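You operate a simulated robot arm through the tools that you are given. There is no shell and no other tool.

The job below is to be done with a simulated robot arm. You get a single attempt, and the scene is never put back.

Task
Charge the air bottle to about 15 bar with the engine at HALF.
Fine: turn the green tap on first; the black valve ends shut; drop back to SLOW after.

Only the result counts: the job must be done as asked and must still hold three seconds after the hand-in. Knocking over, shifting, dropping, spilling or breaking anything else fails it.

Robot
A 7-joint arm with a two-finger parallel gripper, fixed in place. Base frame: the origin is at the foot of the arm, x ahead of it, y to its left, z up; the work surface is at about z = 0.8. Units: m, rad, N and s.
Its first joint turns from -2.601 to 2.601 rad. Payload 3.5 kg.
The TCP is the grasp point between the finger pads, 0.023 m short of the fingertips. In the tool frame z runs along the fingers and y along their closing line. Largest opening 0.094 m; finger width 0.038, thickness 0.01; the body of the gripper, 0.054 by 0.096 m, starts 0.039 m behind the TCP.
Orientation is that of the tool frame in the base frame, as [roll, pitch, yaw] about the fixed x, y, z axes, in that order (R = Rz(yaw) Ry(pitch) Rx(roll)). With the fingers straight down and closing along the base's y, the tool's x points along the base's -x, its y along +y and its z along -z.

Tools
- The arm moves only by the tool servo_tool. Its arguments are lists of equal length, an entry for each row: "translation": the shift along the tool's x, y, z in units of 20 mm (1.0 is 20 mm), a list of three; "delta_rot": the turn, a rotation vector about the tool's x, y, z in units of 6 degrees (1.0 is 6 degrees), a list of three; "jaw": the closure, from 0 (fully open) to 1 (shut). In form: {"translation": [[tx, ty, tz], ...], "delta_rot": [[rx, ry, rz], ...], "jaw": [jaw, ...]}. A call has 1 to 20 rows; each row shifts and turns the commanded pose from where the row before left it, along the tool's axes as they then stand. A call with a number of a shift or a turn outside -1 to 1 is refused whole. A row lasts 0.2 s, in which the tool goes at most 0.05 m and 0.15 rad; a call with a longer step from one row to the next is refused whole, and so is a gripper value outside its range. Where a pose cannot be reached the arm comes as near as it can. A force on the tool above 40 N (or 10 N above the force at the start of the call, whichever is more), or a blocked arm, ends the call early, and 0.2 s more pass. Each finger travels about 0.153 m/s and halts on what it meets, pressing with about 26 N; the grip force reading is that of the motor and also rises with nothing between the fingers. The clock runs only during rows and for 0.2 s after the last one: add rows that do not move to give the fingers time. The reply holds the time, the measured pose of the TCP, the force on the tool along the base axes, the opening and the grip force, in the units named above and with some noise, with the torque about the TCP (base axes, N m) and any sound that the robot's microphone picked up.
- Cameras (640 x 400 px; columns grow to the right, rows downward): "scene" is fixed at [0.4004, 0.6494, 1.705]; the picture's right is [-1.00, -0.02, 0.00], its down [-0.01, 0.38, -0.93] and it looks along [0.02, -0.93, -0.38] (base axes); focal length 321 px, centre (320, 200). "wrist" rides on the gripper at [0.086, 0.016, -0.074] in the tool frame; the picture's right is [-0.18, 0.98, 0.00], its down [-0.58, -0.11, -0.81] and it looks along [-0.79, -0.15, 0.59] (tool axes); focal length 243 px, centre (320, 200). There is no depth. A picture from a camera that has moved, and an enlarged one, comes with that camera's place and axes in the base frame and with its lens.
- get_image(camera): a new picture of that camera. No time passes.
- zoom(camera, box): a new picture of the part [left, top, right, bottom] of that camera's present view, enlarged. No time passes.
- finish_job(): hands the job in; it is judged then, once.

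Places have to be worked out from the pictures, the camera data and where the tool is seen. Open the gripper and draw the arm clear of the work before you hand the job in, unless the task says otherwise.

The tools are called after "Emit:" by a JSON object that holds its "fn" and its "kwargs". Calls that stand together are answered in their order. servo_tool: Moves the arm, as the interface text tells. Its arguments: {"type":"object","properties":{"translation":{"type":"array","items":{"type":"array","items":{"type":"number"}}},"delta_rot":{"type":"array","items":{"type":"array","items":{"type":"number"}}},"jaw":{"type":"array","items":{"type":"number"}}},"required":["translation","delta_rot","jaw"]} The other tools are called the same way: get_image (camera) takes a picture; zoom (camera, box) takes an enlarged picture of a part of a camera's view; finish_job () hands the job in.

At the start:

```text
t: 0.0
eef_pos: [0.0449, -1.0952, 1.2253]
tcp_rot: [-3.141, 0.0, -3.141]
force: [0.0, -0.5, 0.8]
torque: [0.01, 0.0, 0.0]
finger_gap: 0.0943
grasp_force: 0.1
```

scene: 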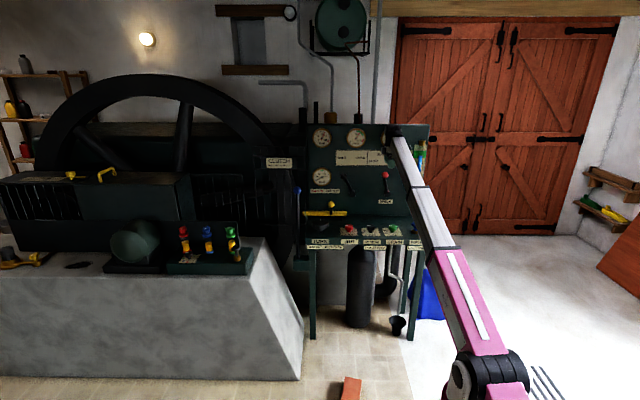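
wrist: 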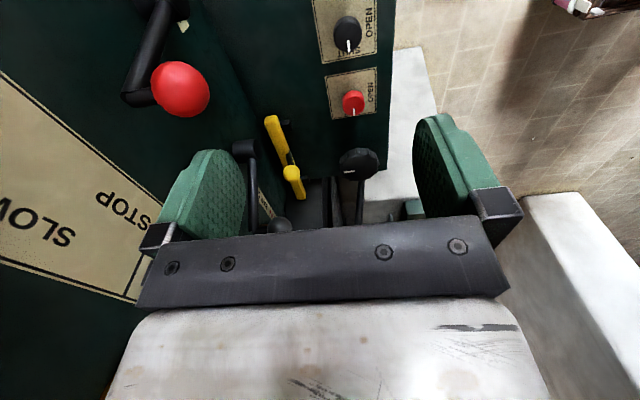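

I start by looking at the panel in detail with both cameras before moving anything.

Emit:
{"fn": "zoom", "kwargs": {"camera": "scene", "box": [290, 110, 440, 204]}}

Emit:
{"fn": "zoom", "kwargs": {"camera": "scene", "box": [290, 180, 440, 274]}}

Emit:
{"fn": "zoom", "kwargs": {"camera": "wrist", "box": [0, 0, 400, 250]}}

Emit:
{"fn": "zoom", "kwargs": {"camera": "scene", "box": [150, 200, 310, 300]}}

```text
4.26 times, centred on (365, 157) of scene
camera zoom: at [0.4004, 0.6494, 1.705], right [-1.0, -0.02, 0.0], down [-0.01, 0.38, -0.93], along [0.02, -0.93, -0.38], focal length 1366 px, centre (128, 383)
```

zoom: 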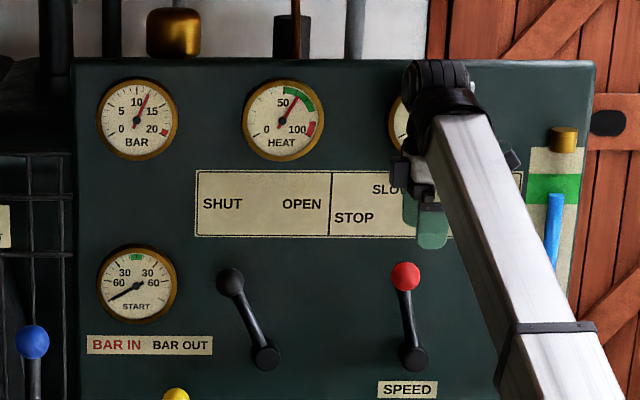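

```text
4.26 times, centred on (365, 227) of scene
camera zoom: at [0.4004, 0.6494, 1.705], right [-1.0, -0.02, 0.0], down [-0.01, 0.38, -0.93], along [0.02, -0.93, -0.38], focal length 1366 px, centre (128, 85)
```

zoom: 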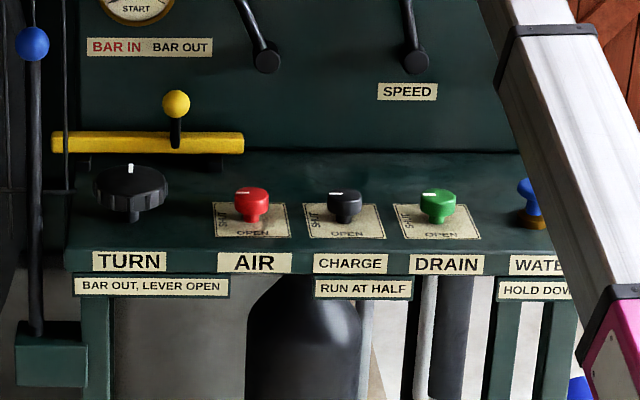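

```text
1.60 times, centred on (200, 125) of wrist
camera zoom: at [-0.0414, -1.0804, 1.2975], right [0.18, 0.98, 0.0], down [0.58, -0.11, 0.81], along [0.79, -0.15, -0.59], focal length 388 px, centre (512, 320)
```

zoom: 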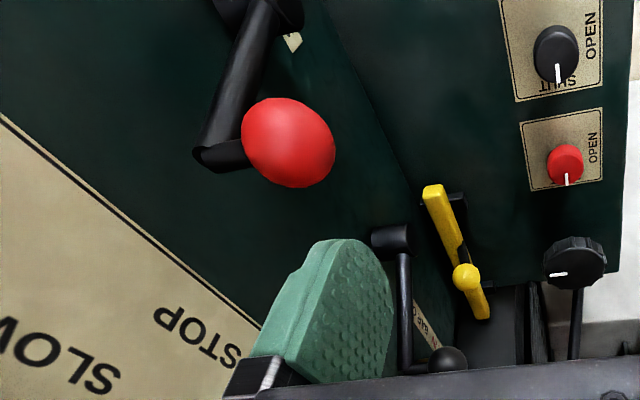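

```text
4.00 times, centred on (230, 250) of scene
camera zoom: at [0.4004, 0.6494, 1.705], right [-1.0, -0.02, 0.0], down [-0.01, 0.38, -0.93], along [0.02, -0.93, -0.38], focal length 1284 px, centre (680, 0)
```

zoom: 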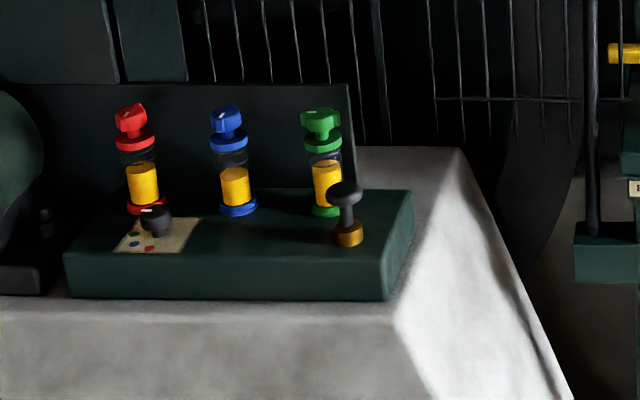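

The panel holds a BAR gauge (about 12), SHUT/OPEN and SPEED levers, and desk knobs AIR (red), CHARGE (black, "RUN AT HALF") and DRAIN (green). There are also coloured oiler taps on the engine side, so I look around more for notices before deciding which green tap is meant.

Emit:
{"fn": "zoom", "kwargs": {"camera": "scene", "box": [300, 120, 350, 151]}}

Emit:
{"fn": "zoom", "kwargs": {"camera": "scene", "box": [170, 215, 250, 265]}}

Emit:
{"fn": "zoom", "kwargs": {"camera": "scene", "box": [200, 0, 400, 125]}}

Emit:
{"fn": "zoom", "kwargs": {"camera": "scene", "box": [330, 210, 430, 272]}}

Emit:
{"fn": "zoom", "kwargs": {"camera": "scene", "box": [0, 140, 320, 340]}}

Emit:
{"fn": "zoom", "kwargs": {"camera": "scene", "box": [380, 110, 460, 160]}}

```text
12.80 times, centred on (325, 136) of scene
camera zoom: at [0.4004, 0.6494, 1.705], right [-1.0, -0.02, 0.0], down [-0.01, 0.38, -0.93], along [0.02, -0.93, -0.38], focal length 4108 px, centre (256, 1026)
```

zoom: 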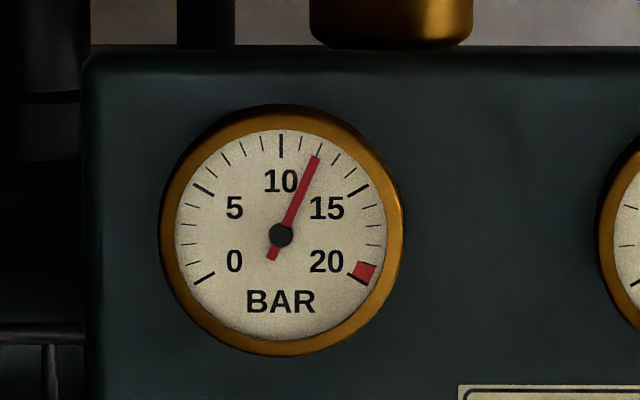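

```text
8.00 times, centred on (210, 240) of scene
camera zoom: at [0.4004, 0.6494, 1.705], right [-1.0, -0.02, 0.0], down [-0.01, 0.38, -0.93], along [0.02, -0.93, -0.38], focal length 2567 px, centre (1200, -120)
```

zoom: 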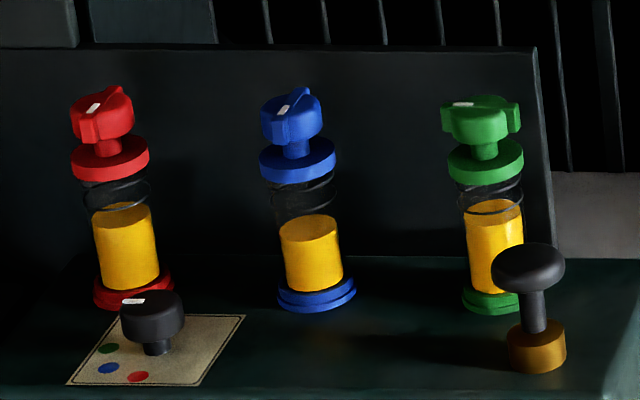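

```text
3.20 times, centred on (300, 62) of scene
camera zoom: at [0.4004, 0.6494, 1.705], right [-1.0, -0.02, 0.0], down [-0.01, 0.38, -0.93], along [0.02, -0.93, -0.38], focal length 1027 px, centre (384, 640)
```

zoom: 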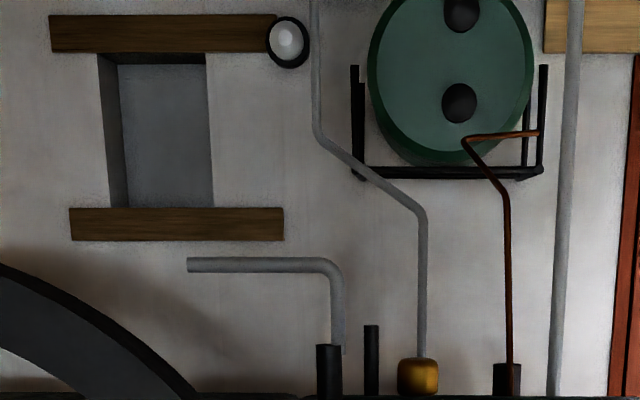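

```text
6.40 times, centred on (380, 241) of scene
camera zoom: at [0.4004, 0.6494, 1.705], right [-1.0, -0.02, 0.0], down [-0.01, 0.38, -0.93], along [0.02, -0.93, -0.38], focal length 2054 px, centre (-64, -62)
```

zoom: 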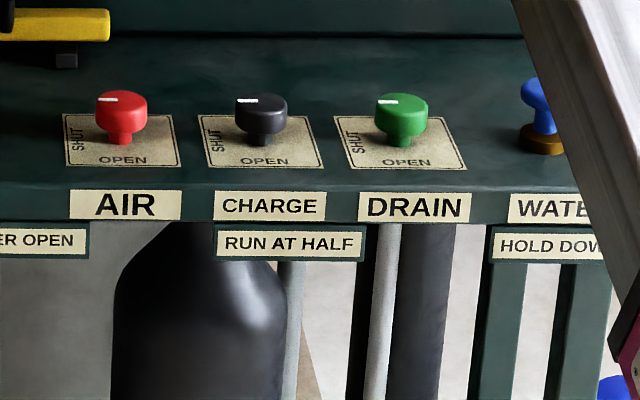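

```text
2.00 times, centred on (160, 240) of scene
camera zoom: at [0.4004, 0.6494, 1.705], right [-1.0, -0.02, 0.0], down [-0.01, 0.38, -0.93], along [0.02, -0.93, -0.38], focal length 642 px, centre (640, 120)
```

zoom: 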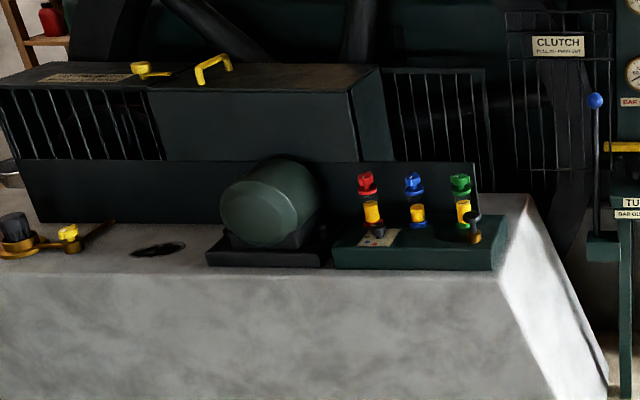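

```text
8.00 times, centred on (420, 135) of scene
camera zoom: at [0.4004, 0.6494, 1.705], right [-1.0, -0.02, 0.0], down [-0.01, 0.38, -0.93], along [0.02, -0.93, -0.38], focal length 2567 px, centre (-480, 720)
```

zoom: 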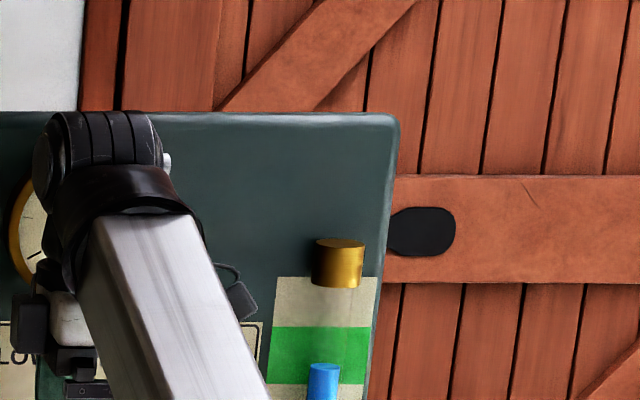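

The green oiler tap's handle stands at a different angle from the red and blue ones, while the desk green knob is labelled DRAIN. I draw the arm up and back off the panel so that I can see both better and check the sound.

Emit:
{"fn": "servo_tool", "kwargs": {"translation": [[0, 0.5, -1], [0, 0.5, -1], [0, 1, -1], [0, 1, 0], [0, 1, 0], [0, 1, 0], [0, 1, 0], [0, 1, 0], [0, 1, 0], [0, 1, 0], [0, 1, 0], [0, 1, 0], [0, 1, 0], [0, 1, 0], [0, 1, 0], [0, 1, 0]], "delta_rot": [[0, 0, 0], [0, 0, 0], [0, 0, 0], [0, 0, 0], [0, 0, 0], [0, 0, 0], [0, 0, 0], [0, 0, 0], [0, 0, 0], [0, 0, 0], [0, 0, 0], [0, 0, 0], [0, 0, 0], [0, 0, 0], [0, 0, 0], [0, 0, 0]], "jaw": [0, 0, 0, 0, 0, 0, 0, 0, 0, 0, 0, 0, 0, 0, 0, 0]}}

```text
t: 3.4
eef_pos: [0.0524, -0.8555, 1.1657]
tcp_rot: [-3.128, 0.002, -3.141]
force: [-0.3, -1.4, 0.3]
torque: [-0.03, 0.0, -0.03]
finger_gap: 0.0941
grasp_force: 0.0
out of reach, approached as far as the arm can: row 3, 4, 5, 6, 7, 8, 9, 10, 11, 12, 13, 14, 15, 16
```

The arm says it could not hold the commanded height while drawing back, so I look at where it actually is and at the now less obstructed panel.

Emit:
{"fn": "get_image", "kwargs": {"camera": "scene"}}

Emit:
{"fn": "get_image", "kwargs": {"camera": "wrist"}}

Emit:
{"fn": "zoom", "kwargs": {"camera": "scene", "box": [290, 110, 440, 204]}}

```text
taken
```

scene: 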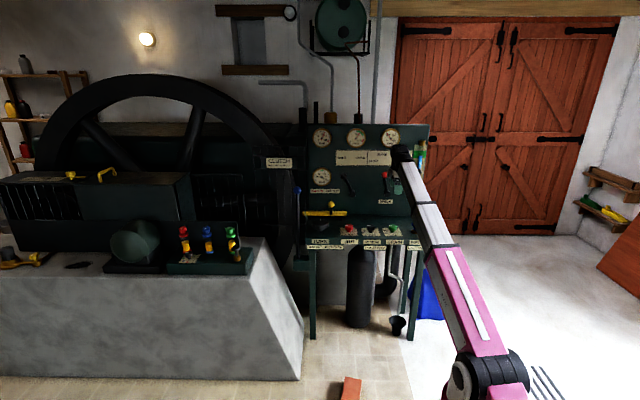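

```text
taken
camera wrist: at [-0.035, -0.838, 1.2388], right [0.18, 0.98, -0.01], down [0.58, -0.1, 0.81], along [0.79, -0.16, -0.59], focal length 243 px, centre (320, 200)
```

wrist: 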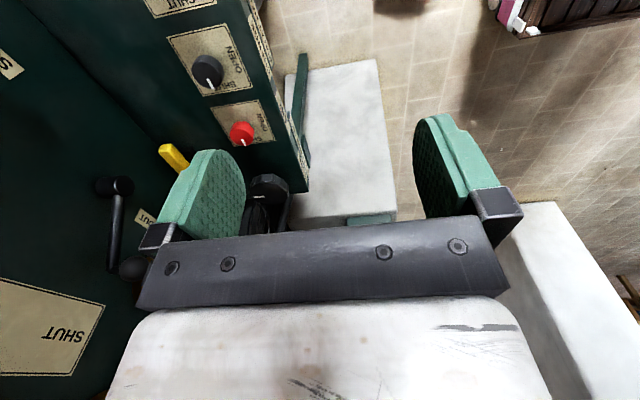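

```text
4.26 times, centred on (365, 157) of scene
camera zoom: at [0.4004, 0.6494, 1.705], right [-1.0, -0.02, 0.0], down [-0.01, 0.38, -0.93], along [0.02, -0.93, -0.38], focal length 1366 px, centre (128, 383)
```

zoom: 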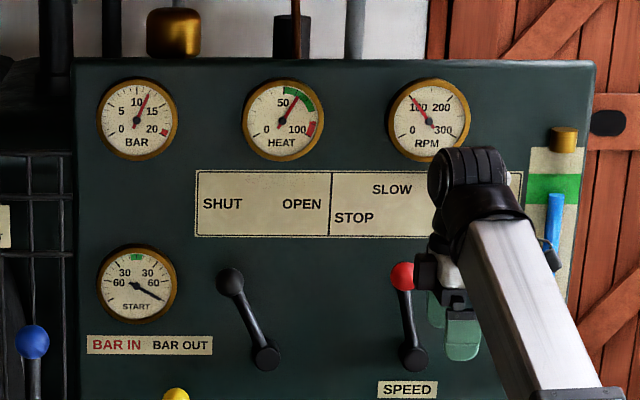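

RPM reads about 90, so the engine is running at SLOW, BAR is still 12 and the charge knob points to SHUT. Now I move toward the engine side (+x) so the wrist camera can look down on the oilers.

Emit:
{"fn": "servo_tool", "kwargs": {"translation": [[-1, 0.3, 0], [-1, 0.3, 0], [-1, 0.3, 0], [-1, 0.3, 0], [-1, 0.3, 0], [-1, 0.3, 0], [-1, 0.3, 0], [-1, 0.3, 0], [-1, 0.3, 0], [-1, 0.3, 0], [-1, 0.3, 0], [-1, 0.3, 0], [-1, 0.3, 0], [-1, 0.3, 0], [-1, 0.3, 0], [-1, 0.3, 0], [-1, 0.3, 0], [-1, 0.3, 0], [-1, 0.3, 0], [-1, 0.3, 0]], "delta_rot": [[0, 0, 0], [0, 0, 0], [0, 0, 0], [0, 0, 0], [0, 0, 0], [0, 0, 0], [0, 0, 0], [0, 0, 0], [0, 0, 0], [0, 0, 0], [0, 0, 0], [0, 0, 0], [0, 0, 0], [0, 0, 0], [0, 0, 0], [0, 0, 0], [0, 0, 0], [0, 0, 0], [0, 0, 0], [0, 0, 0]], "jaw": [0, 0, 0, 0, 0, 0, 0, 0, 0, 0, 0, 0, 0, 0, 0, 0, 0, 0, 0, 0]}}

```text
t: 7.6
eef_pos: [0.4529, -0.7379, 1.1592]
tcp_rot: [3.141, 0.0, -3.14]
force: [0.2, -0.3, -0.9]
torque: [-0.01, -0.01, -0.02]
finger_gap: 0.0941
grasp_force: 0.0
out of reach, approached as far as the arm can: row 1, 4
```

The move tracked well from the measured pose. Now I take views from here.

Emit:
{"fn": "get_image", "kwargs": {"camera": "wrist"}}

Emit:
{"fn": "get_image", "kwargs": {"camera": "scene"}}

Emit:
{"fn": "zoom", "kwargs": {"camera": "scene", "box": [300, 120, 440, 208]}}

```text
taken
camera wrist: at [0.3661, -0.7213, 1.2325], right [0.18, 0.98, 0.0], down [0.58, -0.11, 0.81], along [0.79, -0.15, -0.59], focal length 243 px, centre (320, 200)
```

wrist: 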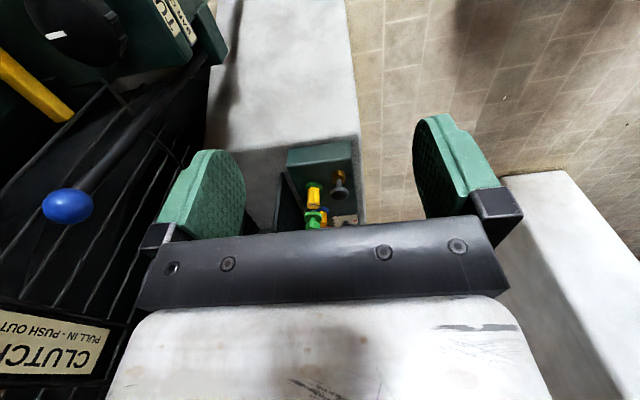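

```text
taken
```

scene: 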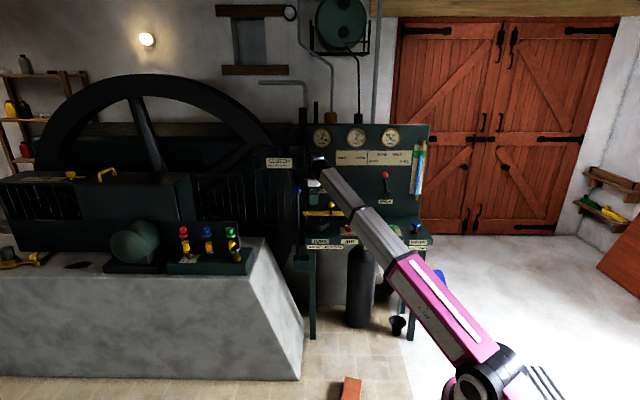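

```text
4.55 times, centred on (370, 164) of scene
camera zoom: at [0.4004, 0.6494, 1.705], right [-1.0, -0.02, 0.0], down [-0.01, 0.38, -0.93], along [0.02, -0.93, -0.38], focal length 1459 px, centre (93, 364)
```

zoom: 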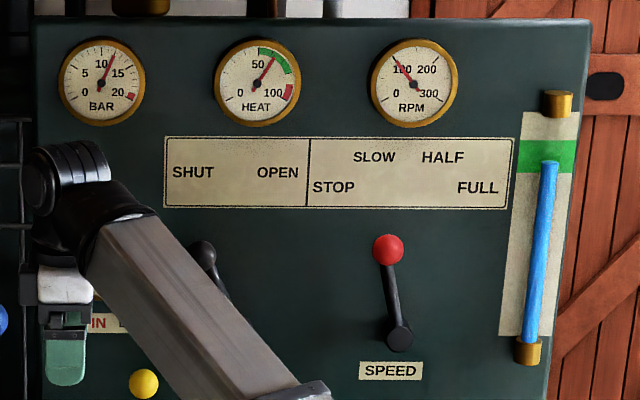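

The SPEED plate reads STOP, SLOW, HALF, FULL with the lever at SLOW. I zoom the wrist view on the oilers to locate the green one.

Emit:
{"fn": "zoom", "kwargs": {"camera": "wrist", "box": [260, 125, 388, 235]}}

Emit:
{"fn": "zoom", "kwargs": {"camera": "wrist", "box": [0, 0, 240, 150]}}

Emit:
{"fn": "zoom", "kwargs": {"camera": "scene", "box": [215, 220, 255, 245]}}

```text
3.64 times, centred on (324, 180) of wrist
camera zoom: at [0.3661, -0.7213, 1.2325], right [0.18, 0.98, 0.0], down [0.58, -0.11, 0.81], along [0.79, -0.15, -0.59], focal length 882 px, centre (306, 273)
```

zoom: 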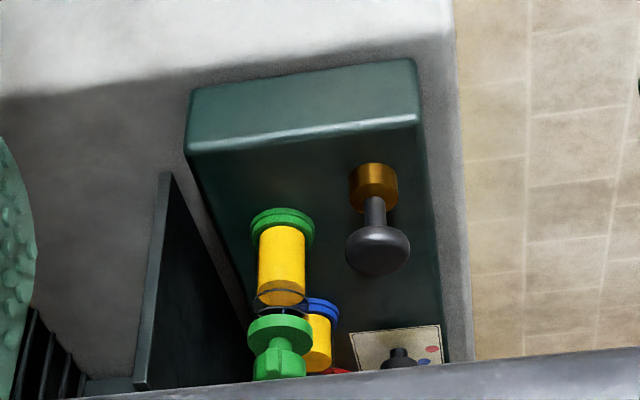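

```text
2.67 times, centred on (120, 75) of wrist
camera zoom: at [0.3661, -0.7213, 1.2325], right [0.18, 0.98, 0.0], down [0.58, -0.11, 0.81], along [0.79, -0.15, -0.59], focal length 647 px, centre (853, 533)
```

zoom: 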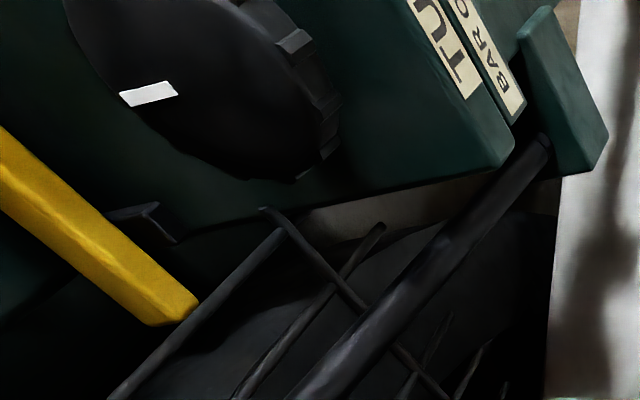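

```text
16.00 times, centred on (235, 232) of scene
camera zoom: at [0.4004, 0.6494, 1.705], right [-1.0, -0.02, 0.0], down [-0.01, 0.38, -0.93], along [0.02, -0.93, -0.38], focal length 5134 px, centre (1680, -320)
```

zoom: 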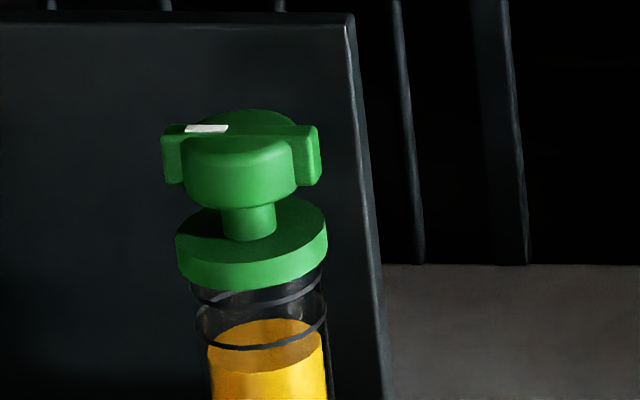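

The green oiler collar triangulates to about (0.915, -0.86, 0.87). I compare the handle angle of all three oiler taps closely.

Emit:
{"fn": "zoom", "kwargs": {"camera": "scene", "box": [170, 220, 210, 245]}}

Emit:
{"fn": "zoom", "kwargs": {"camera": "scene", "box": [195, 220, 235, 245]}}

Emit:
{"fn": "zoom", "kwargs": {"camera": "scene", "box": [170, 240, 250, 290]}}

Emit:
{"fn": "zoom", "kwargs": {"camera": "scene", "box": [250, 145, 310, 182]}}

Emit:
{"fn": "zoom", "kwargs": {"camera": "scene", "box": [0, 160, 140, 280]}}

```text
16.00 times, centred on (190, 232) of scene
camera zoom: at [0.4004, 0.6494, 1.705], right [-1.0, -0.02, 0.0], down [-0.01, 0.38, -0.93], along [0.02, -0.93, -0.38], focal length 5134 px, centre (2400, -320)
```

zoom: 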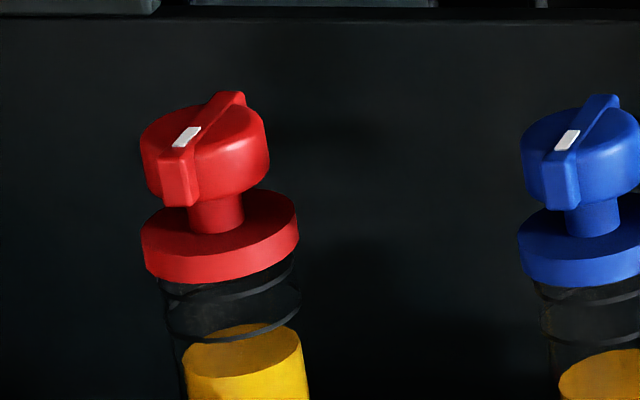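

```text
16.00 times, centred on (215, 232) of scene
camera zoom: at [0.4004, 0.6494, 1.705], right [-1.0, -0.02, 0.0], down [-0.01, 0.38, -0.93], along [0.02, -0.93, -0.38], focal length 5134 px, centre (2000, -320)
```

zoom: 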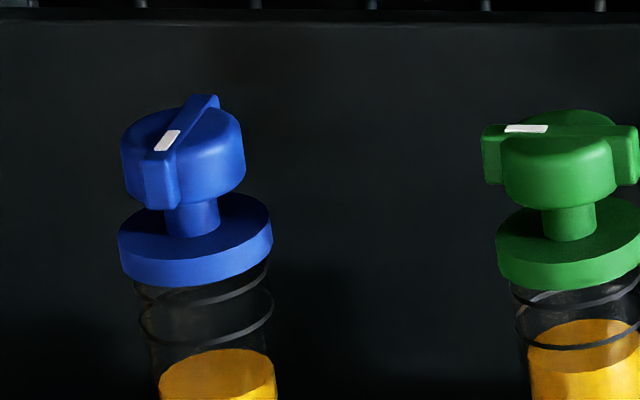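

```text
8.00 times, centred on (210, 265) of scene
camera zoom: at [0.4004, 0.6494, 1.705], right [-1.0, -0.02, 0.0], down [-0.01, 0.38, -0.93], along [0.02, -0.93, -0.38], focal length 2567 px, centre (1200, -320)
```

zoom: 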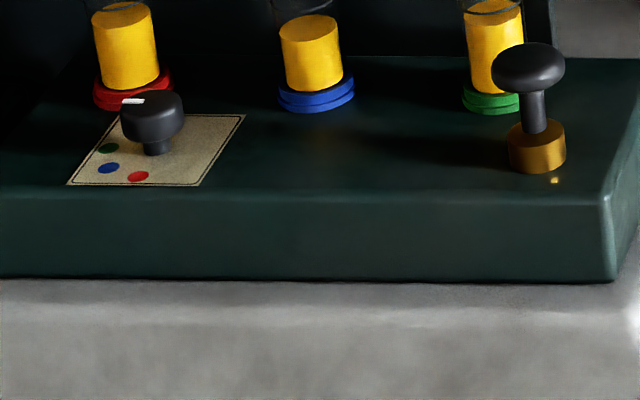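

```text
10.67 times, centred on (280, 164) of scene
camera zoom: at [0.4004, 0.6494, 1.705], right [-1.0, -0.02, 0.0], down [-0.01, 0.38, -0.93], along [0.02, -0.93, -0.38], focal length 3423 px, centre (747, 589)
```

zoom: 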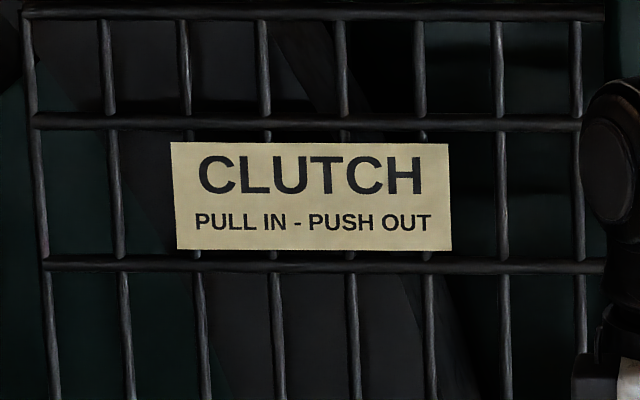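

```text
3.33 times, centred on (70, 220) of scene
camera zoom: at [0.4004, 0.6494, 1.705], right [-1.0, -0.02, 0.0], down [-0.01, 0.38, -0.93], along [0.02, -0.93, -0.38], focal length 1070 px, centre (1153, 133)
```

zoom: 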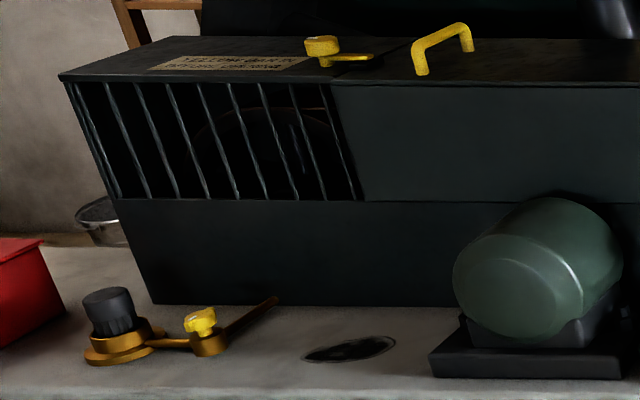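

The desk plates show SHUT toward +x and OPEN toward +y. The red and blue oiler taps have their marks toward +y (on) and only the green oiler has its mark toward +x (off), so "green tap" is the green oiler. I test how far the arm reaches toward it, staying high.

Emit:
{"fn": "servo_tool", "kwargs": {"translation": [[-1, -0.23, 0.1], [-1, -0.23, 0.1], [-1, -0.23, 0.1], [-1, -0.23, 0.1], [-1, -0.23, 0.1], [-1, -0.23, 0.1], [-1, -0.23, 0.1], [-1, -0.23, 0.1], [-1, -0.23, 0.1], [-1, -0.23, 0.1], [-1, -0.23, 0.1], [-1, -0.23, 0.1]], "delta_rot": [[0, 0, 0], [0, 0, 0], [0, 0, 0], [0, 0, 0], [0, 0, 0], [0, 0, 0], [0, 0, 0], [0, 0, 0], [0, 0, 0], [0, 0, 0], [0, 0, 0], [0, 0, 0]], "jaw": [0, 0, 0, 0, 0, 0, 0, 0, 0, 0, 0, 0]}}

Emit:
{"fn": "get_image", "kwargs": {"camera": "wrist"}}

Emit:
{"fn": "get_image", "kwargs": {"camera": "scene"}}

```text
t: 10.2
eef_pos: [0.6929, -0.7921, 1.1352]
tcp_rot: [3.141, -0.001, -3.141]
force: [0.2, -0.2, -0.3]
torque: [0.02, -0.01, -0.01]
finger_gap: 0.0939
grasp_force: 0.1
```

```text
taken
camera wrist: at [0.6059, -0.7757, 1.2085], right [0.18, 0.98, 0.0], down [0.58, -0.11, 0.81], along [0.79, -0.15, -0.59], focal length 243 px, centre (320, 200)
```

wrist: 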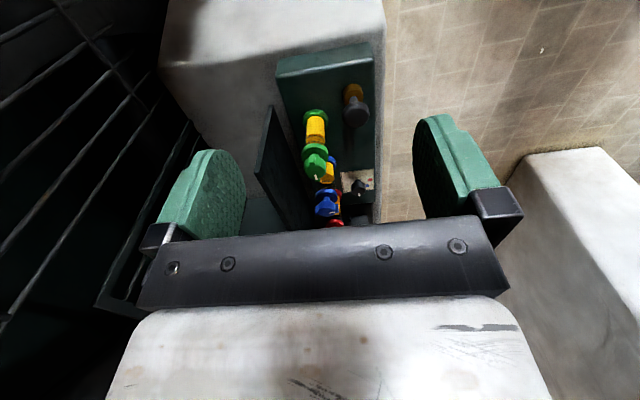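

```text
taken
```

scene: 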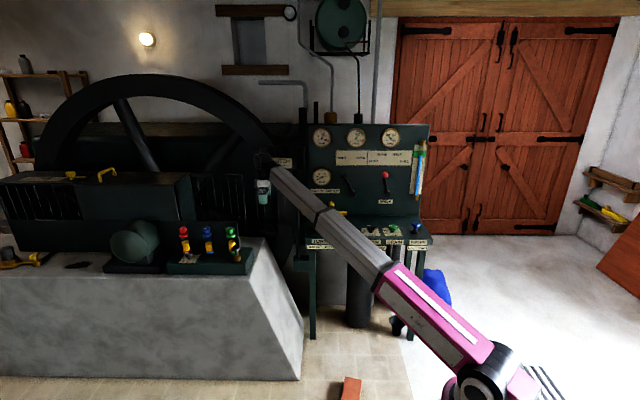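

Radius 1.05 is reachable with tool down. I zoom in to see the green tap and the dark plate beside it.

Emit:
{"fn": "zoom", "kwargs": {"camera": "wrist", "box": [240, 90, 400, 230]}}

```text
2.86 times, centred on (320, 160) of wrist
camera zoom: at [0.6059, -0.7757, 1.2085], right [0.18, 0.98, 0.0], down [0.58, -0.11, 0.81], along [0.79, -0.15, -0.59], focal length 693 px, centre (320, 314)
```

zoom: 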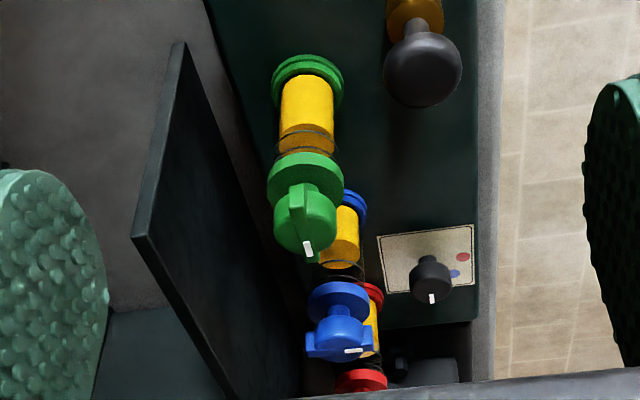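

The blue tap's mark points to +y and green's to +x, which confirms green is off and a 90° counter-clockwise turn (seen from above) puts it on. I judge its knob at about (0.906, -0.842, 0.91), with a plate behind at y≈-0.94, top z≈0.925. I turn the tool by -90° in yaw so the fingers close along the wing's length.

Emit:
{"fn": "servo_tool", "kwargs": {"translation": [[0, 0, 0], [0, 0, 0], [0, 0, 0], [0, 0, 0], [0, 0, 0], [0, 0, 0], [0, 0, 0], [0, 0, 0], [0, 0, 0], [0, 0, 0], [0, 0, 0], [0, 0, 0], [0, 0, 0], [0, 0, 0], [0, 0, 0]], "delta_rot": [[0, 0, 1], [0, 0, 1], [0, 0, 1], [0, 0, 1], [0, 0, 1], [0, 0, 1], [0, 0, 1], [0, 0, 1], [0, 0, 1], [0, 0, 1], [0, 0, 1], [0, 0, 1], [0, 0, 1], [0, 0, 1], [0, 0, 1]], "jaw": [0, 0, 0, 0, 0, 0, 0, 0, 0, 0, 0, 0, 0, 0, 0]}}

```text
t: 13.4
eef_pos: [0.6923, -0.7924, 1.1364]
tcp_rot: [-3.14, -0.001, 1.57]
force: [0.4, -0.4, -0.8]
torque: [0.02, 0.03, 0.0]
finger_gap: 0.0943
grasp_force: 0.0
```

The yaw is now 1.57 (tool x along +y, tool y along +x). I move over the tap, staying at about z=1.05.

Emit:
{"fn": "servo_tool", "kwargs": {"translation": [[-0.227, 0.968, 0.386], [-0.227, 0.968, 0.386], [-0.227, 0.968, 0.386], [-0.227, 0.968, 0.386], [-0.227, 0.968, 0.386], [-0.227, 0.968, 0.386], [-0.227, 0.968, 0.386], [-0.227, 0.968, 0.386], [-0.227, 0.968, 0.386], [-0.227, 0.968, 0.386], [-0.227, 0.968, 0.386]], "delta_rot": [[0, 0, 0], [0, 0, 0], [0, 0, 0], [0, 0, 0], [0, 0, 0], [0, 0, 0], [0, 0, 0], [0, 0, 0], [0, 0, 0], [0, 0, 0], [0, 0, 0]], "jaw": [0, 0, 0, 0, 0, 0, 0, 0, 0, 0, 0]}}

Emit:
{"fn": "get_image", "kwargs": {"camera": "wrist"}}

Emit:
{"fn": "get_image", "kwargs": {"camera": "scene"}}

```text
t: 15.8
eef_pos: [0.9059, -0.8422, 1.0517]
tcp_rot: [3.141, 0.001, 1.57]
force: [0.5, 0.9, -0.4]
torque: [0.01, 0.01, 0.0]
finger_gap: 0.094
grasp_force: 0.0
```

```text
taken
camera wrist: at [0.9223, -0.7558, 1.1239], right [0.98, -0.18, 0.0], down [-0.11, -0.58, 0.81], along [-0.15, -0.79, -0.59], focal length 243 px, centre (320, 200)
```

wrist: 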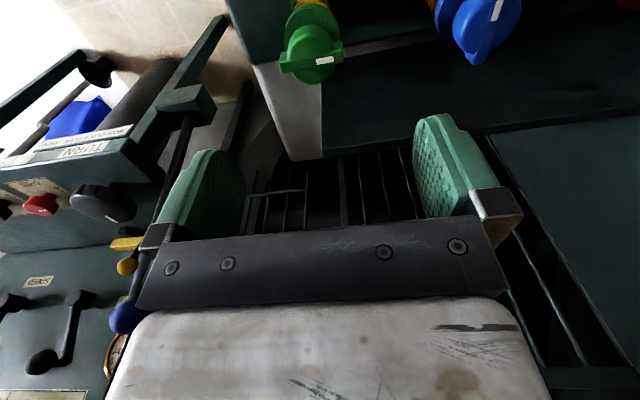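

```text
taken
```

scene: 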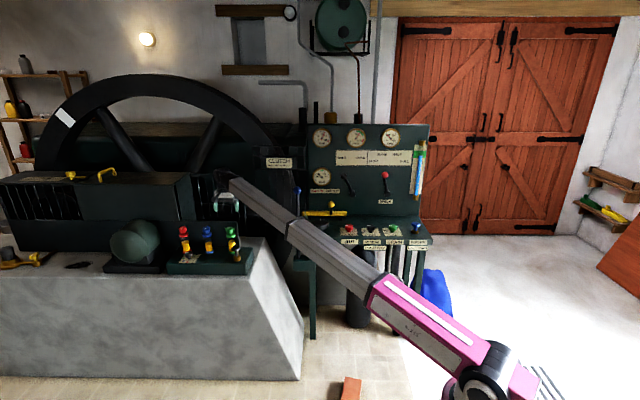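

The pose is reached exactly with tool down over the tap. I zoom on the tap to correct the alignment.

Emit:
{"fn": "zoom", "kwargs": {"camera": "wrist", "box": [240, 0, 400, 100]}}

Emit:
{"fn": "zoom", "kwargs": {"camera": "scene", "box": [195, 180, 275, 230]}}

```text
4.00 times, centred on (320, 50) of wrist
camera zoom: at [0.9223, -0.7558, 1.1239], right [0.98, -0.18, 0.0], down [-0.11, -0.58, 0.81], along [-0.15, -0.79, -0.59], focal length 970 px, centre (320, 800)
```

zoom: 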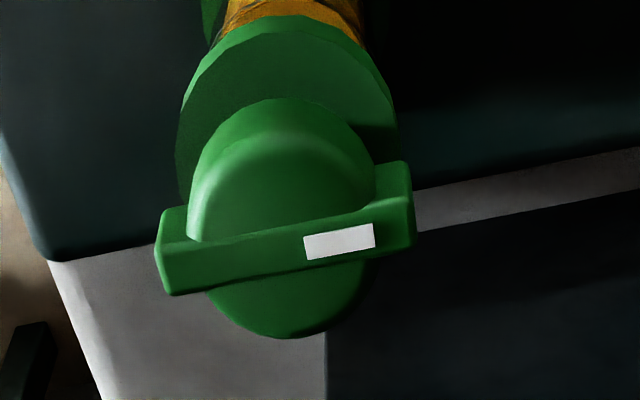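

```text
8.00 times, centred on (235, 205) of scene
camera zoom: at [0.4004, 0.6494, 1.705], right [-1.0, -0.02, 0.0], down [-0.01, 0.38, -0.93], along [0.02, -0.93, -0.38], focal length 2567 px, centre (1000, 160)
```

zoom: 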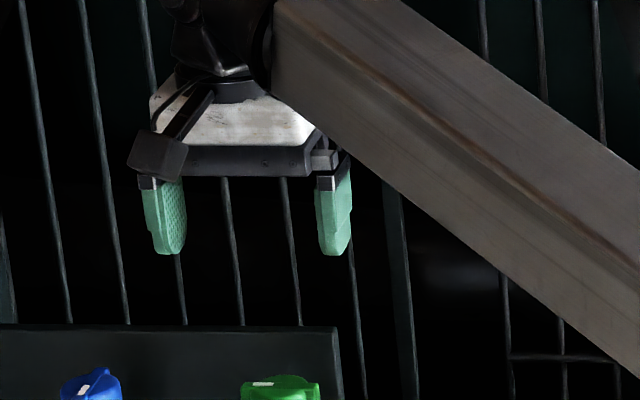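

From both views the knob top is nearer z≈0.927 and x≈0.899. I correct x and descend part way to z≈0.965 for another look.

Emit:
{"fn": "servo_tool", "kwargs": {"translation": [[0, -0.33, 0], [0, 0, 0.87], [0, 0, 0.87], [0, 0, 0.87], [0, 0, 0.87], [0, 0, 0.87]], "delta_rot": [[0, 0, 0], [0, 0, 0], [0, 0, 0], [0, 0, 0], [0, 0, 0], [0, 0, 0]], "jaw": [0, 0, 0, 0, 0, 0]}}

Emit:
{"fn": "zoom", "kwargs": {"camera": "wrist", "box": [160, 60, 480, 260]}}

Emit:
{"fn": "zoom", "kwargs": {"camera": "scene", "box": [195, 200, 275, 250]}}

```text
t: 17.2
eef_pos: [0.8992, -0.8424, 0.9642]
tcp_rot: [3.141, -0.001, 1.57]
force: [0.5, 0.2, -0.6]
torque: [0.04, -0.03, 0.0]
finger_gap: 0.0938
grasp_force: 0.1
```

```text
2.00 times, centred on (320, 160) of wrist
camera zoom: at [0.9146, -0.7556, 1.037], right [0.98, -0.18, 0.0], down [-0.11, -0.58, 0.81], along [-0.15, -0.79, -0.59], focal length 485 px, centre (320, 280)
```

zoom: 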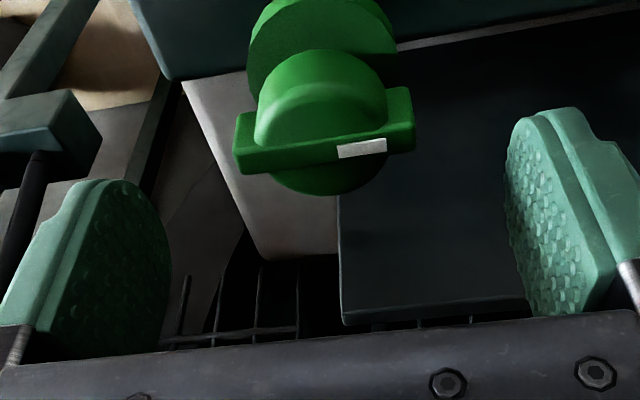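

```text
8.00 times, centred on (235, 225) of scene
camera zoom: at [0.4004, 0.6494, 1.705], right [-1.0, -0.02, 0.0], down [-0.01, 0.38, -0.93], along [0.02, -0.93, -0.38], focal length 2567 px, centre (1000, 0)
```

zoom: 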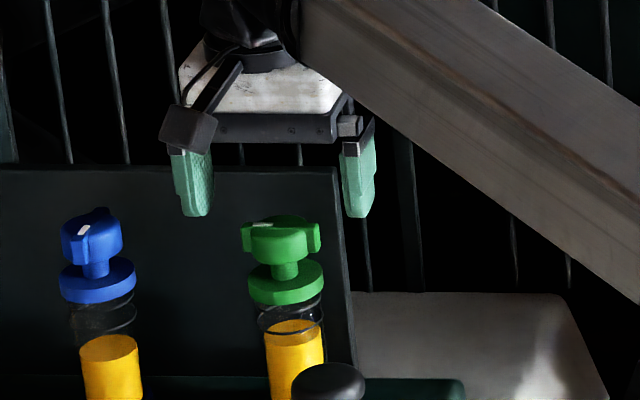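

The bar is centred between the fingers now (mid at column ~322) with its top at z≈0.928. I descend to TCP z≈0.921 and close on the wing ends.

Emit:
{"fn": "servo_tool", "kwargs": {"translation": [[0, 0.08, 0.7], [0, 0, 0.7], [0, 0, 0.75], [0, 0, 0], [0, 0, 0], [0, 0, 0], [0, 0, 0]], "delta_rot": [[0, 0, 0], [0, 0, 0], [0, 0, 0], [0, 0, 0], [0, 0, 0], [0, 0, 0], [0, 0, 0]], "jaw": [0, 0, 0, 0.3, 0.5, 0.7, 0.7]}}

Emit:
{"fn": "get_image", "kwargs": {"camera": "wrist"}}

Emit:
{"fn": "zoom", "kwargs": {"camera": "scene", "box": [195, 200, 275, 250]}}

```text
t: 18.8
eef_pos: [0.901, -0.8422, 0.9226]
tcp_rot: [-3.141, -0.002, 1.571]
force: [-8.5, 2.0, -3.0]
torque: [0.03, 0.01, 0.02]
finger_gap: 0.038
grasp_force: 45.6
```

```text
taken
camera wrist: at [0.9161, -0.7556, 0.9948], right [0.98, -0.18, 0.0], down [-0.11, -0.58, 0.81], along [-0.15, -0.79, -0.59], focal length 243 px, centre (320, 200)
```

wrist: 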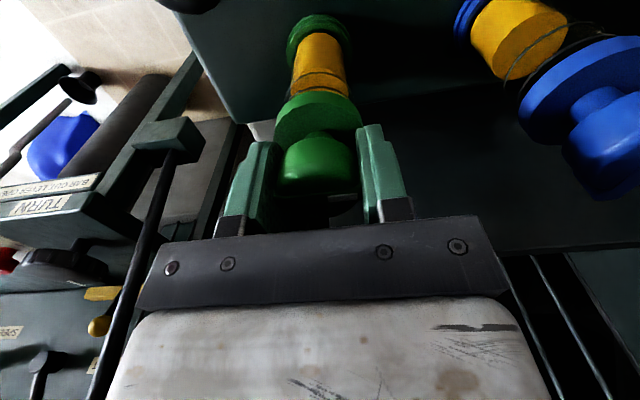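

```text
8.00 times, centred on (235, 225) of scene
camera zoom: at [0.4004, 0.6494, 1.705], right [-1.0, -0.02, 0.0], down [-0.01, 0.38, -0.93], along [0.02, -0.93, -0.38], focal length 2567 px, centre (1000, 0)
```

zoom: 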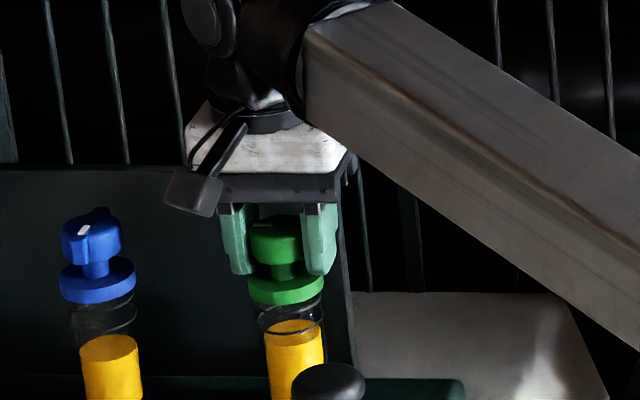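

The fingers hold the knob at 0.038 m gap with a small sideways load, so I ease x by a millimetre or two and turn 90° counter-clockwise seen from above.

Emit:
{"fn": "servo_tool", "kwargs": {"translation": [[0, -0.08, 0], [0, 0, 0], [0, 0, 0], [0, 0, 0], [0, 0, 0], [0, 0, 0], [0, 0, 0], [0, 0, 0], [0, 0, 0], [0, 0, 0], [0, 0, 0], [0, 0, 0], [0, 0, 0], [0, 0, 0], [0, 0, 0], [0, 0, 0], [0, 0, 0]], "delta_rot": [[0, 0, 0], [0, 0, -1], [0, 0, -1], [0, 0, -1], [0, 0, -1], [0, 0, -1], [0, 0, -1], [0, 0, -1], [0, 0, -1], [0, 0, -1], [0, 0, -1], [0, 0, -1], [0, 0, -1], [0, 0, -1], [0, 0, -1], [0, 0, -1], [0, 0, 0]], "jaw": [0.8, 0.8, 0.8, 0.8, 0.8, 0.8, 0.8, 0.8, 0.8, 0.8, 0.8, 0.8, 0.8, 0.8, 0.8, 0.8, 0.8]}}

Emit:
{"fn": "get_image", "kwargs": {"camera": "wrist"}}

Emit:
{"fn": "zoom", "kwargs": {"camera": "scene", "box": [195, 200, 275, 250]}}

```text
t: 22.4
eef_pos: [0.898, -0.84, 0.9216]
tcp_rot: [3.137, -0.002, -3.14]
force: [0.3, 27.8, -2.0]
torque: [0.13, -0.23, -0.36]
finger_gap: 0.0374
grasp_force: 45.1
```

```text
taken
camera wrist: at [0.8115, -0.8241, 0.994], right [0.18, 0.98, 0.0], down [0.58, -0.11, 0.81], along [0.79, -0.14, -0.59], focal length 243 px, centre (320, 200)
```

wrist: 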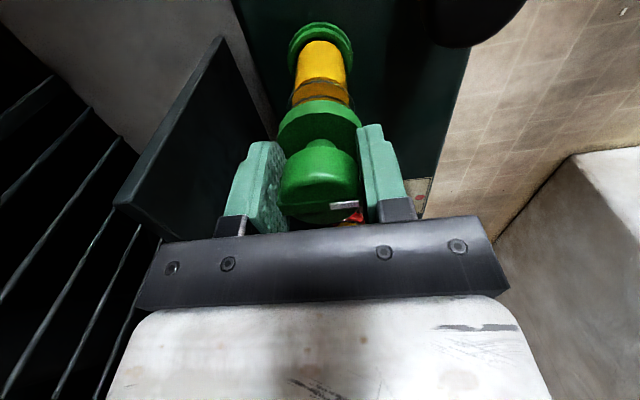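

```text
8.00 times, centred on (235, 225) of scene
camera zoom: at [0.4004, 0.6494, 1.705], right [-1.0, -0.02, 0.0], down [-0.01, 0.38, -0.93], along [0.02, -0.93, -0.38], focal length 2567 px, centre (1000, 0)
```

zoom: 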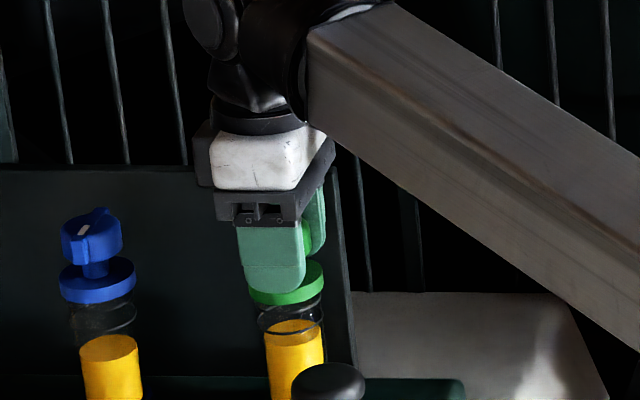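

The white mark has swung toward +y. I zoom to check the angle before releasing.

Emit:
{"fn": "zoom", "kwargs": {"camera": "wrist", "box": [250, 110, 410, 230]}}

```text
3.33 times, centred on (330, 170) of wrist
camera zoom: at [0.8115, -0.8241, 0.994], right [0.18, 0.98, 0.0], down [0.58, -0.11, 0.81], along [0.79, -0.14, -0.59], focal length 809 px, centre (287, 300)
```

zoom: 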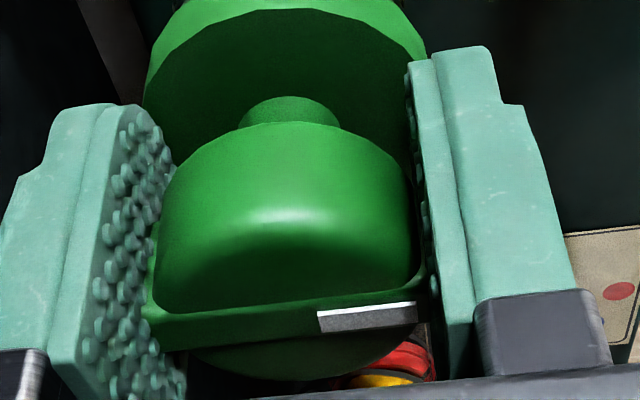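

The wing now lies along y like the red and blue taps. I relieve the sideways load, open, and rise straight up to check.

Emit:
{"fn": "servo_tool", "kwargs": {"translation": [[0, 0.1, 0], [0, 0, 0], [0, 0, 0], [0, 0, 0], [0, 0, -0.6], [0, 0, -0.9], [0, 0, -0.9], [0, 0, -0.9], [0, 0, -0.9], [0, 0, -0.9], [0, 0, -0.9]], "delta_rot": [[0, 0, 0], [0, 0, 0], [0, 0, 0], [0, 0, 0], [0, 0, 0], [0, 0, 0], [0, 0, 0], [0, 0, 0], [0, 0, 0], [0, 0, 0], [0, 0, 0]], "jaw": [0.8, 0.4, 0.2, 0.1, 0.1, 0.1, 0.1, 0.1, 0.1, 0.1, 0.1]}}

Emit:
{"fn": "get_image", "kwargs": {"camera": "wrist"}}

Emit:
{"fn": "zoom", "kwargs": {"camera": "scene", "box": [175, 210, 255, 260]}}

Emit:
{"fn": "zoom", "kwargs": {"camera": "scene", "box": [300, 120, 440, 208]}}

```text
t: 24.8
eef_pos: [0.899, -0.8389, 1.0406]
tcp_rot: [3.141, 0.0, -3.141]
force: [-1.1, 0.3, -0.7]
torque: [-0.02, -0.03, 0.0]
finger_gap: 0.0846
grasp_force: 0.0
```

```text
taken
camera wrist: at [0.8124, -0.8238, 1.1143], right [0.18, 0.98, 0.0], down [0.58, -0.11, 0.81], along [0.79, -0.15, -0.59], focal length 243 px, centre (320, 200)
```

wrist: 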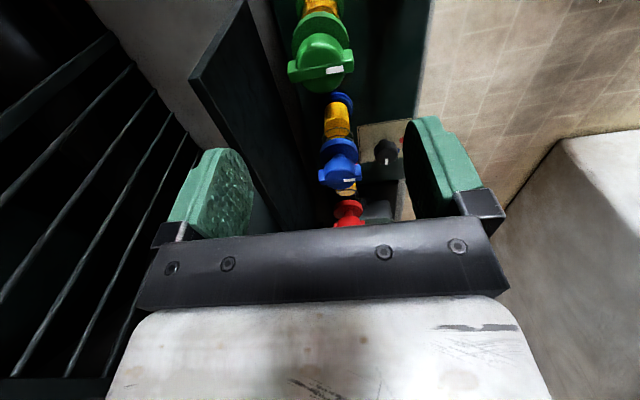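

```text
8.00 times, centred on (215, 235) of scene
camera zoom: at [0.4004, 0.6494, 1.705], right [-1.0, -0.02, 0.0], down [-0.01, 0.38, -0.93], along [0.02, -0.93, -0.38], focal length 2567 px, centre (1160, -80)
```

zoom: 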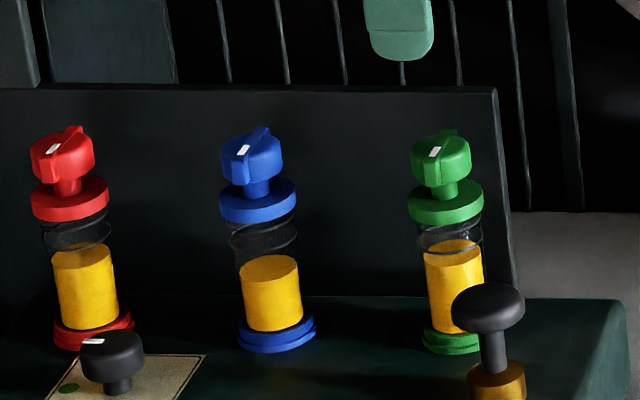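

```text
4.55 times, centred on (370, 164) of scene
camera zoom: at [0.4004, 0.6494, 1.705], right [-1.0, -0.02, 0.0], down [-0.01, 0.38, -0.93], along [0.02, -0.93, -0.38], focal length 1459 px, centre (93, 364)
```

zoom: 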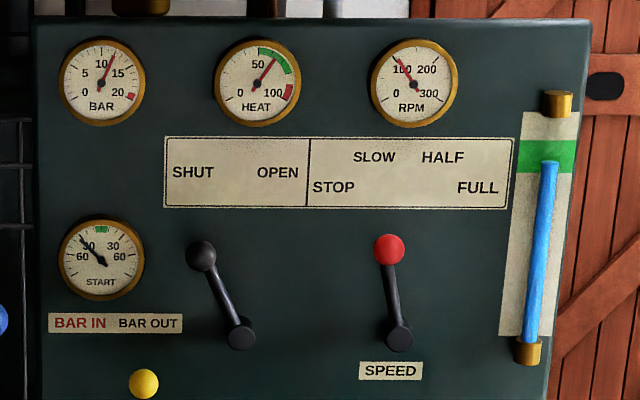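

All three oiler taps now match (on), and the gauges are unchanged: BAR ~12, RPM ~100 at SLOW. Next is the SPEED lever, whose ball I put at about (0.044, -1.23, 1.10), in front of a board at y≈-1.285. I bring the arm back across in open space.

Emit:
{"fn": "servo_tool", "kwargs": {"translation": [[0.5, 0.3, -0.4], [1, 0.3, -0.4], [1, 0.3, -0.3], [1, 0.3, -0.3], [1, 0.3, -0.3], [1, 0.3, -0.3], [1, 0.3, -0.3], [1, 0.3, -0.3], [1, 0.2, -0.3], [1, 0.2, -0.3], [1, 0.2, -0.3], [1, 0.2, -0.3], [1, 0, 0], [1, 0, 0], [1, 0, 0], [1, 0, 0], [1, 0, 0], [1, 0, 0], [1, 0, 0], [1, 0, 0]], "delta_rot": [[0, 0, 0], [0, 0, 0], [0, 0, 0], [0, 0, 0], [0, 0, 0], [0, 0, 0], [0, 0, 0], [0, 0, 0], [0, 0, 0], [0, 0, 0], [0, 0, 0], [0, 0, 0], [0, 0, 0], [0, 0, 0], [0, 0, 0], [0, 0, 0], [0, 0, 0], [0, 0, 0], [0, 0, 0], [0, 0, 0]], "jaw": [0, 0, 0, 0, 0, 0, 0, 0, 0, 0, 0, 0, 0, 0, 0, 0, 0, 0, 0, 0]}}

```text
t: 29.0
eef_pos: [0.51, -0.7759, 1.1168]
tcp_rot: [3.141, 0.0, -3.141]
force: [-0.5, 0.4, 0.3]
torque: [-0.01, 0.03, -0.07]
finger_gap: 0.0939
grasp_force: 0.0
```

The arm tracked cleanly. I continue toward x≈0.11 at the same height.

Emit:
{"fn": "servo_tool", "kwargs": {"translation": [[1, -0.1, 0], [1, -0.1, 0], [1, -0.1, 0], [1, -0.1, 0], [1, -0.1, 0], [1, -0.1, 0], [1, -0.1, 0], [1, -0.1, 0], [1, -0.1, 0], [1, -0.1, 0], [1, -0.1, 0], [1, -0.1, 0], [1, -0.1, 0], [1, -0.1, 0], [1, -0.1, 0], [1, -0.1, 0], [1, -0.1, 0], [1, -0.1, 0], [1, -0.1, 0], [1, -0.1, 0]], "delta_rot": [[0, 0, 0.75], [0, 0, 0], [0, 0, 0], [0, 0, 0], [0, 0, 0], [0, 0, 0], [0, 0, 0], [0, 0, 0], [0, 0, 0], [0, 0, 0], [0, 0, 0], [0, 0, 0], [0, 0, 0], [0, 0, 0], [0, 0, 0], [0, 0, 0], [0, 0, 0], [0, 0, 0], [0, 0, 0], [0, 0, -0.75]], "jaw": [0, 0, 0, 0, 0, 0, 0, 0, 0, 0, 0, 0, 0, 0, 0, 0, 0, 0, 0, 0]}}

```text
t: 33.2
eef_pos: [0.1075, -0.7855, 1.1182]
tcp_rot: [3.141, 0.0, -3.141]
force: [0.9, -0.8, 0.1]
torque: [0.02, -0.03, -0.01]
finger_gap: 0.0939
grasp_force: 0.0
```

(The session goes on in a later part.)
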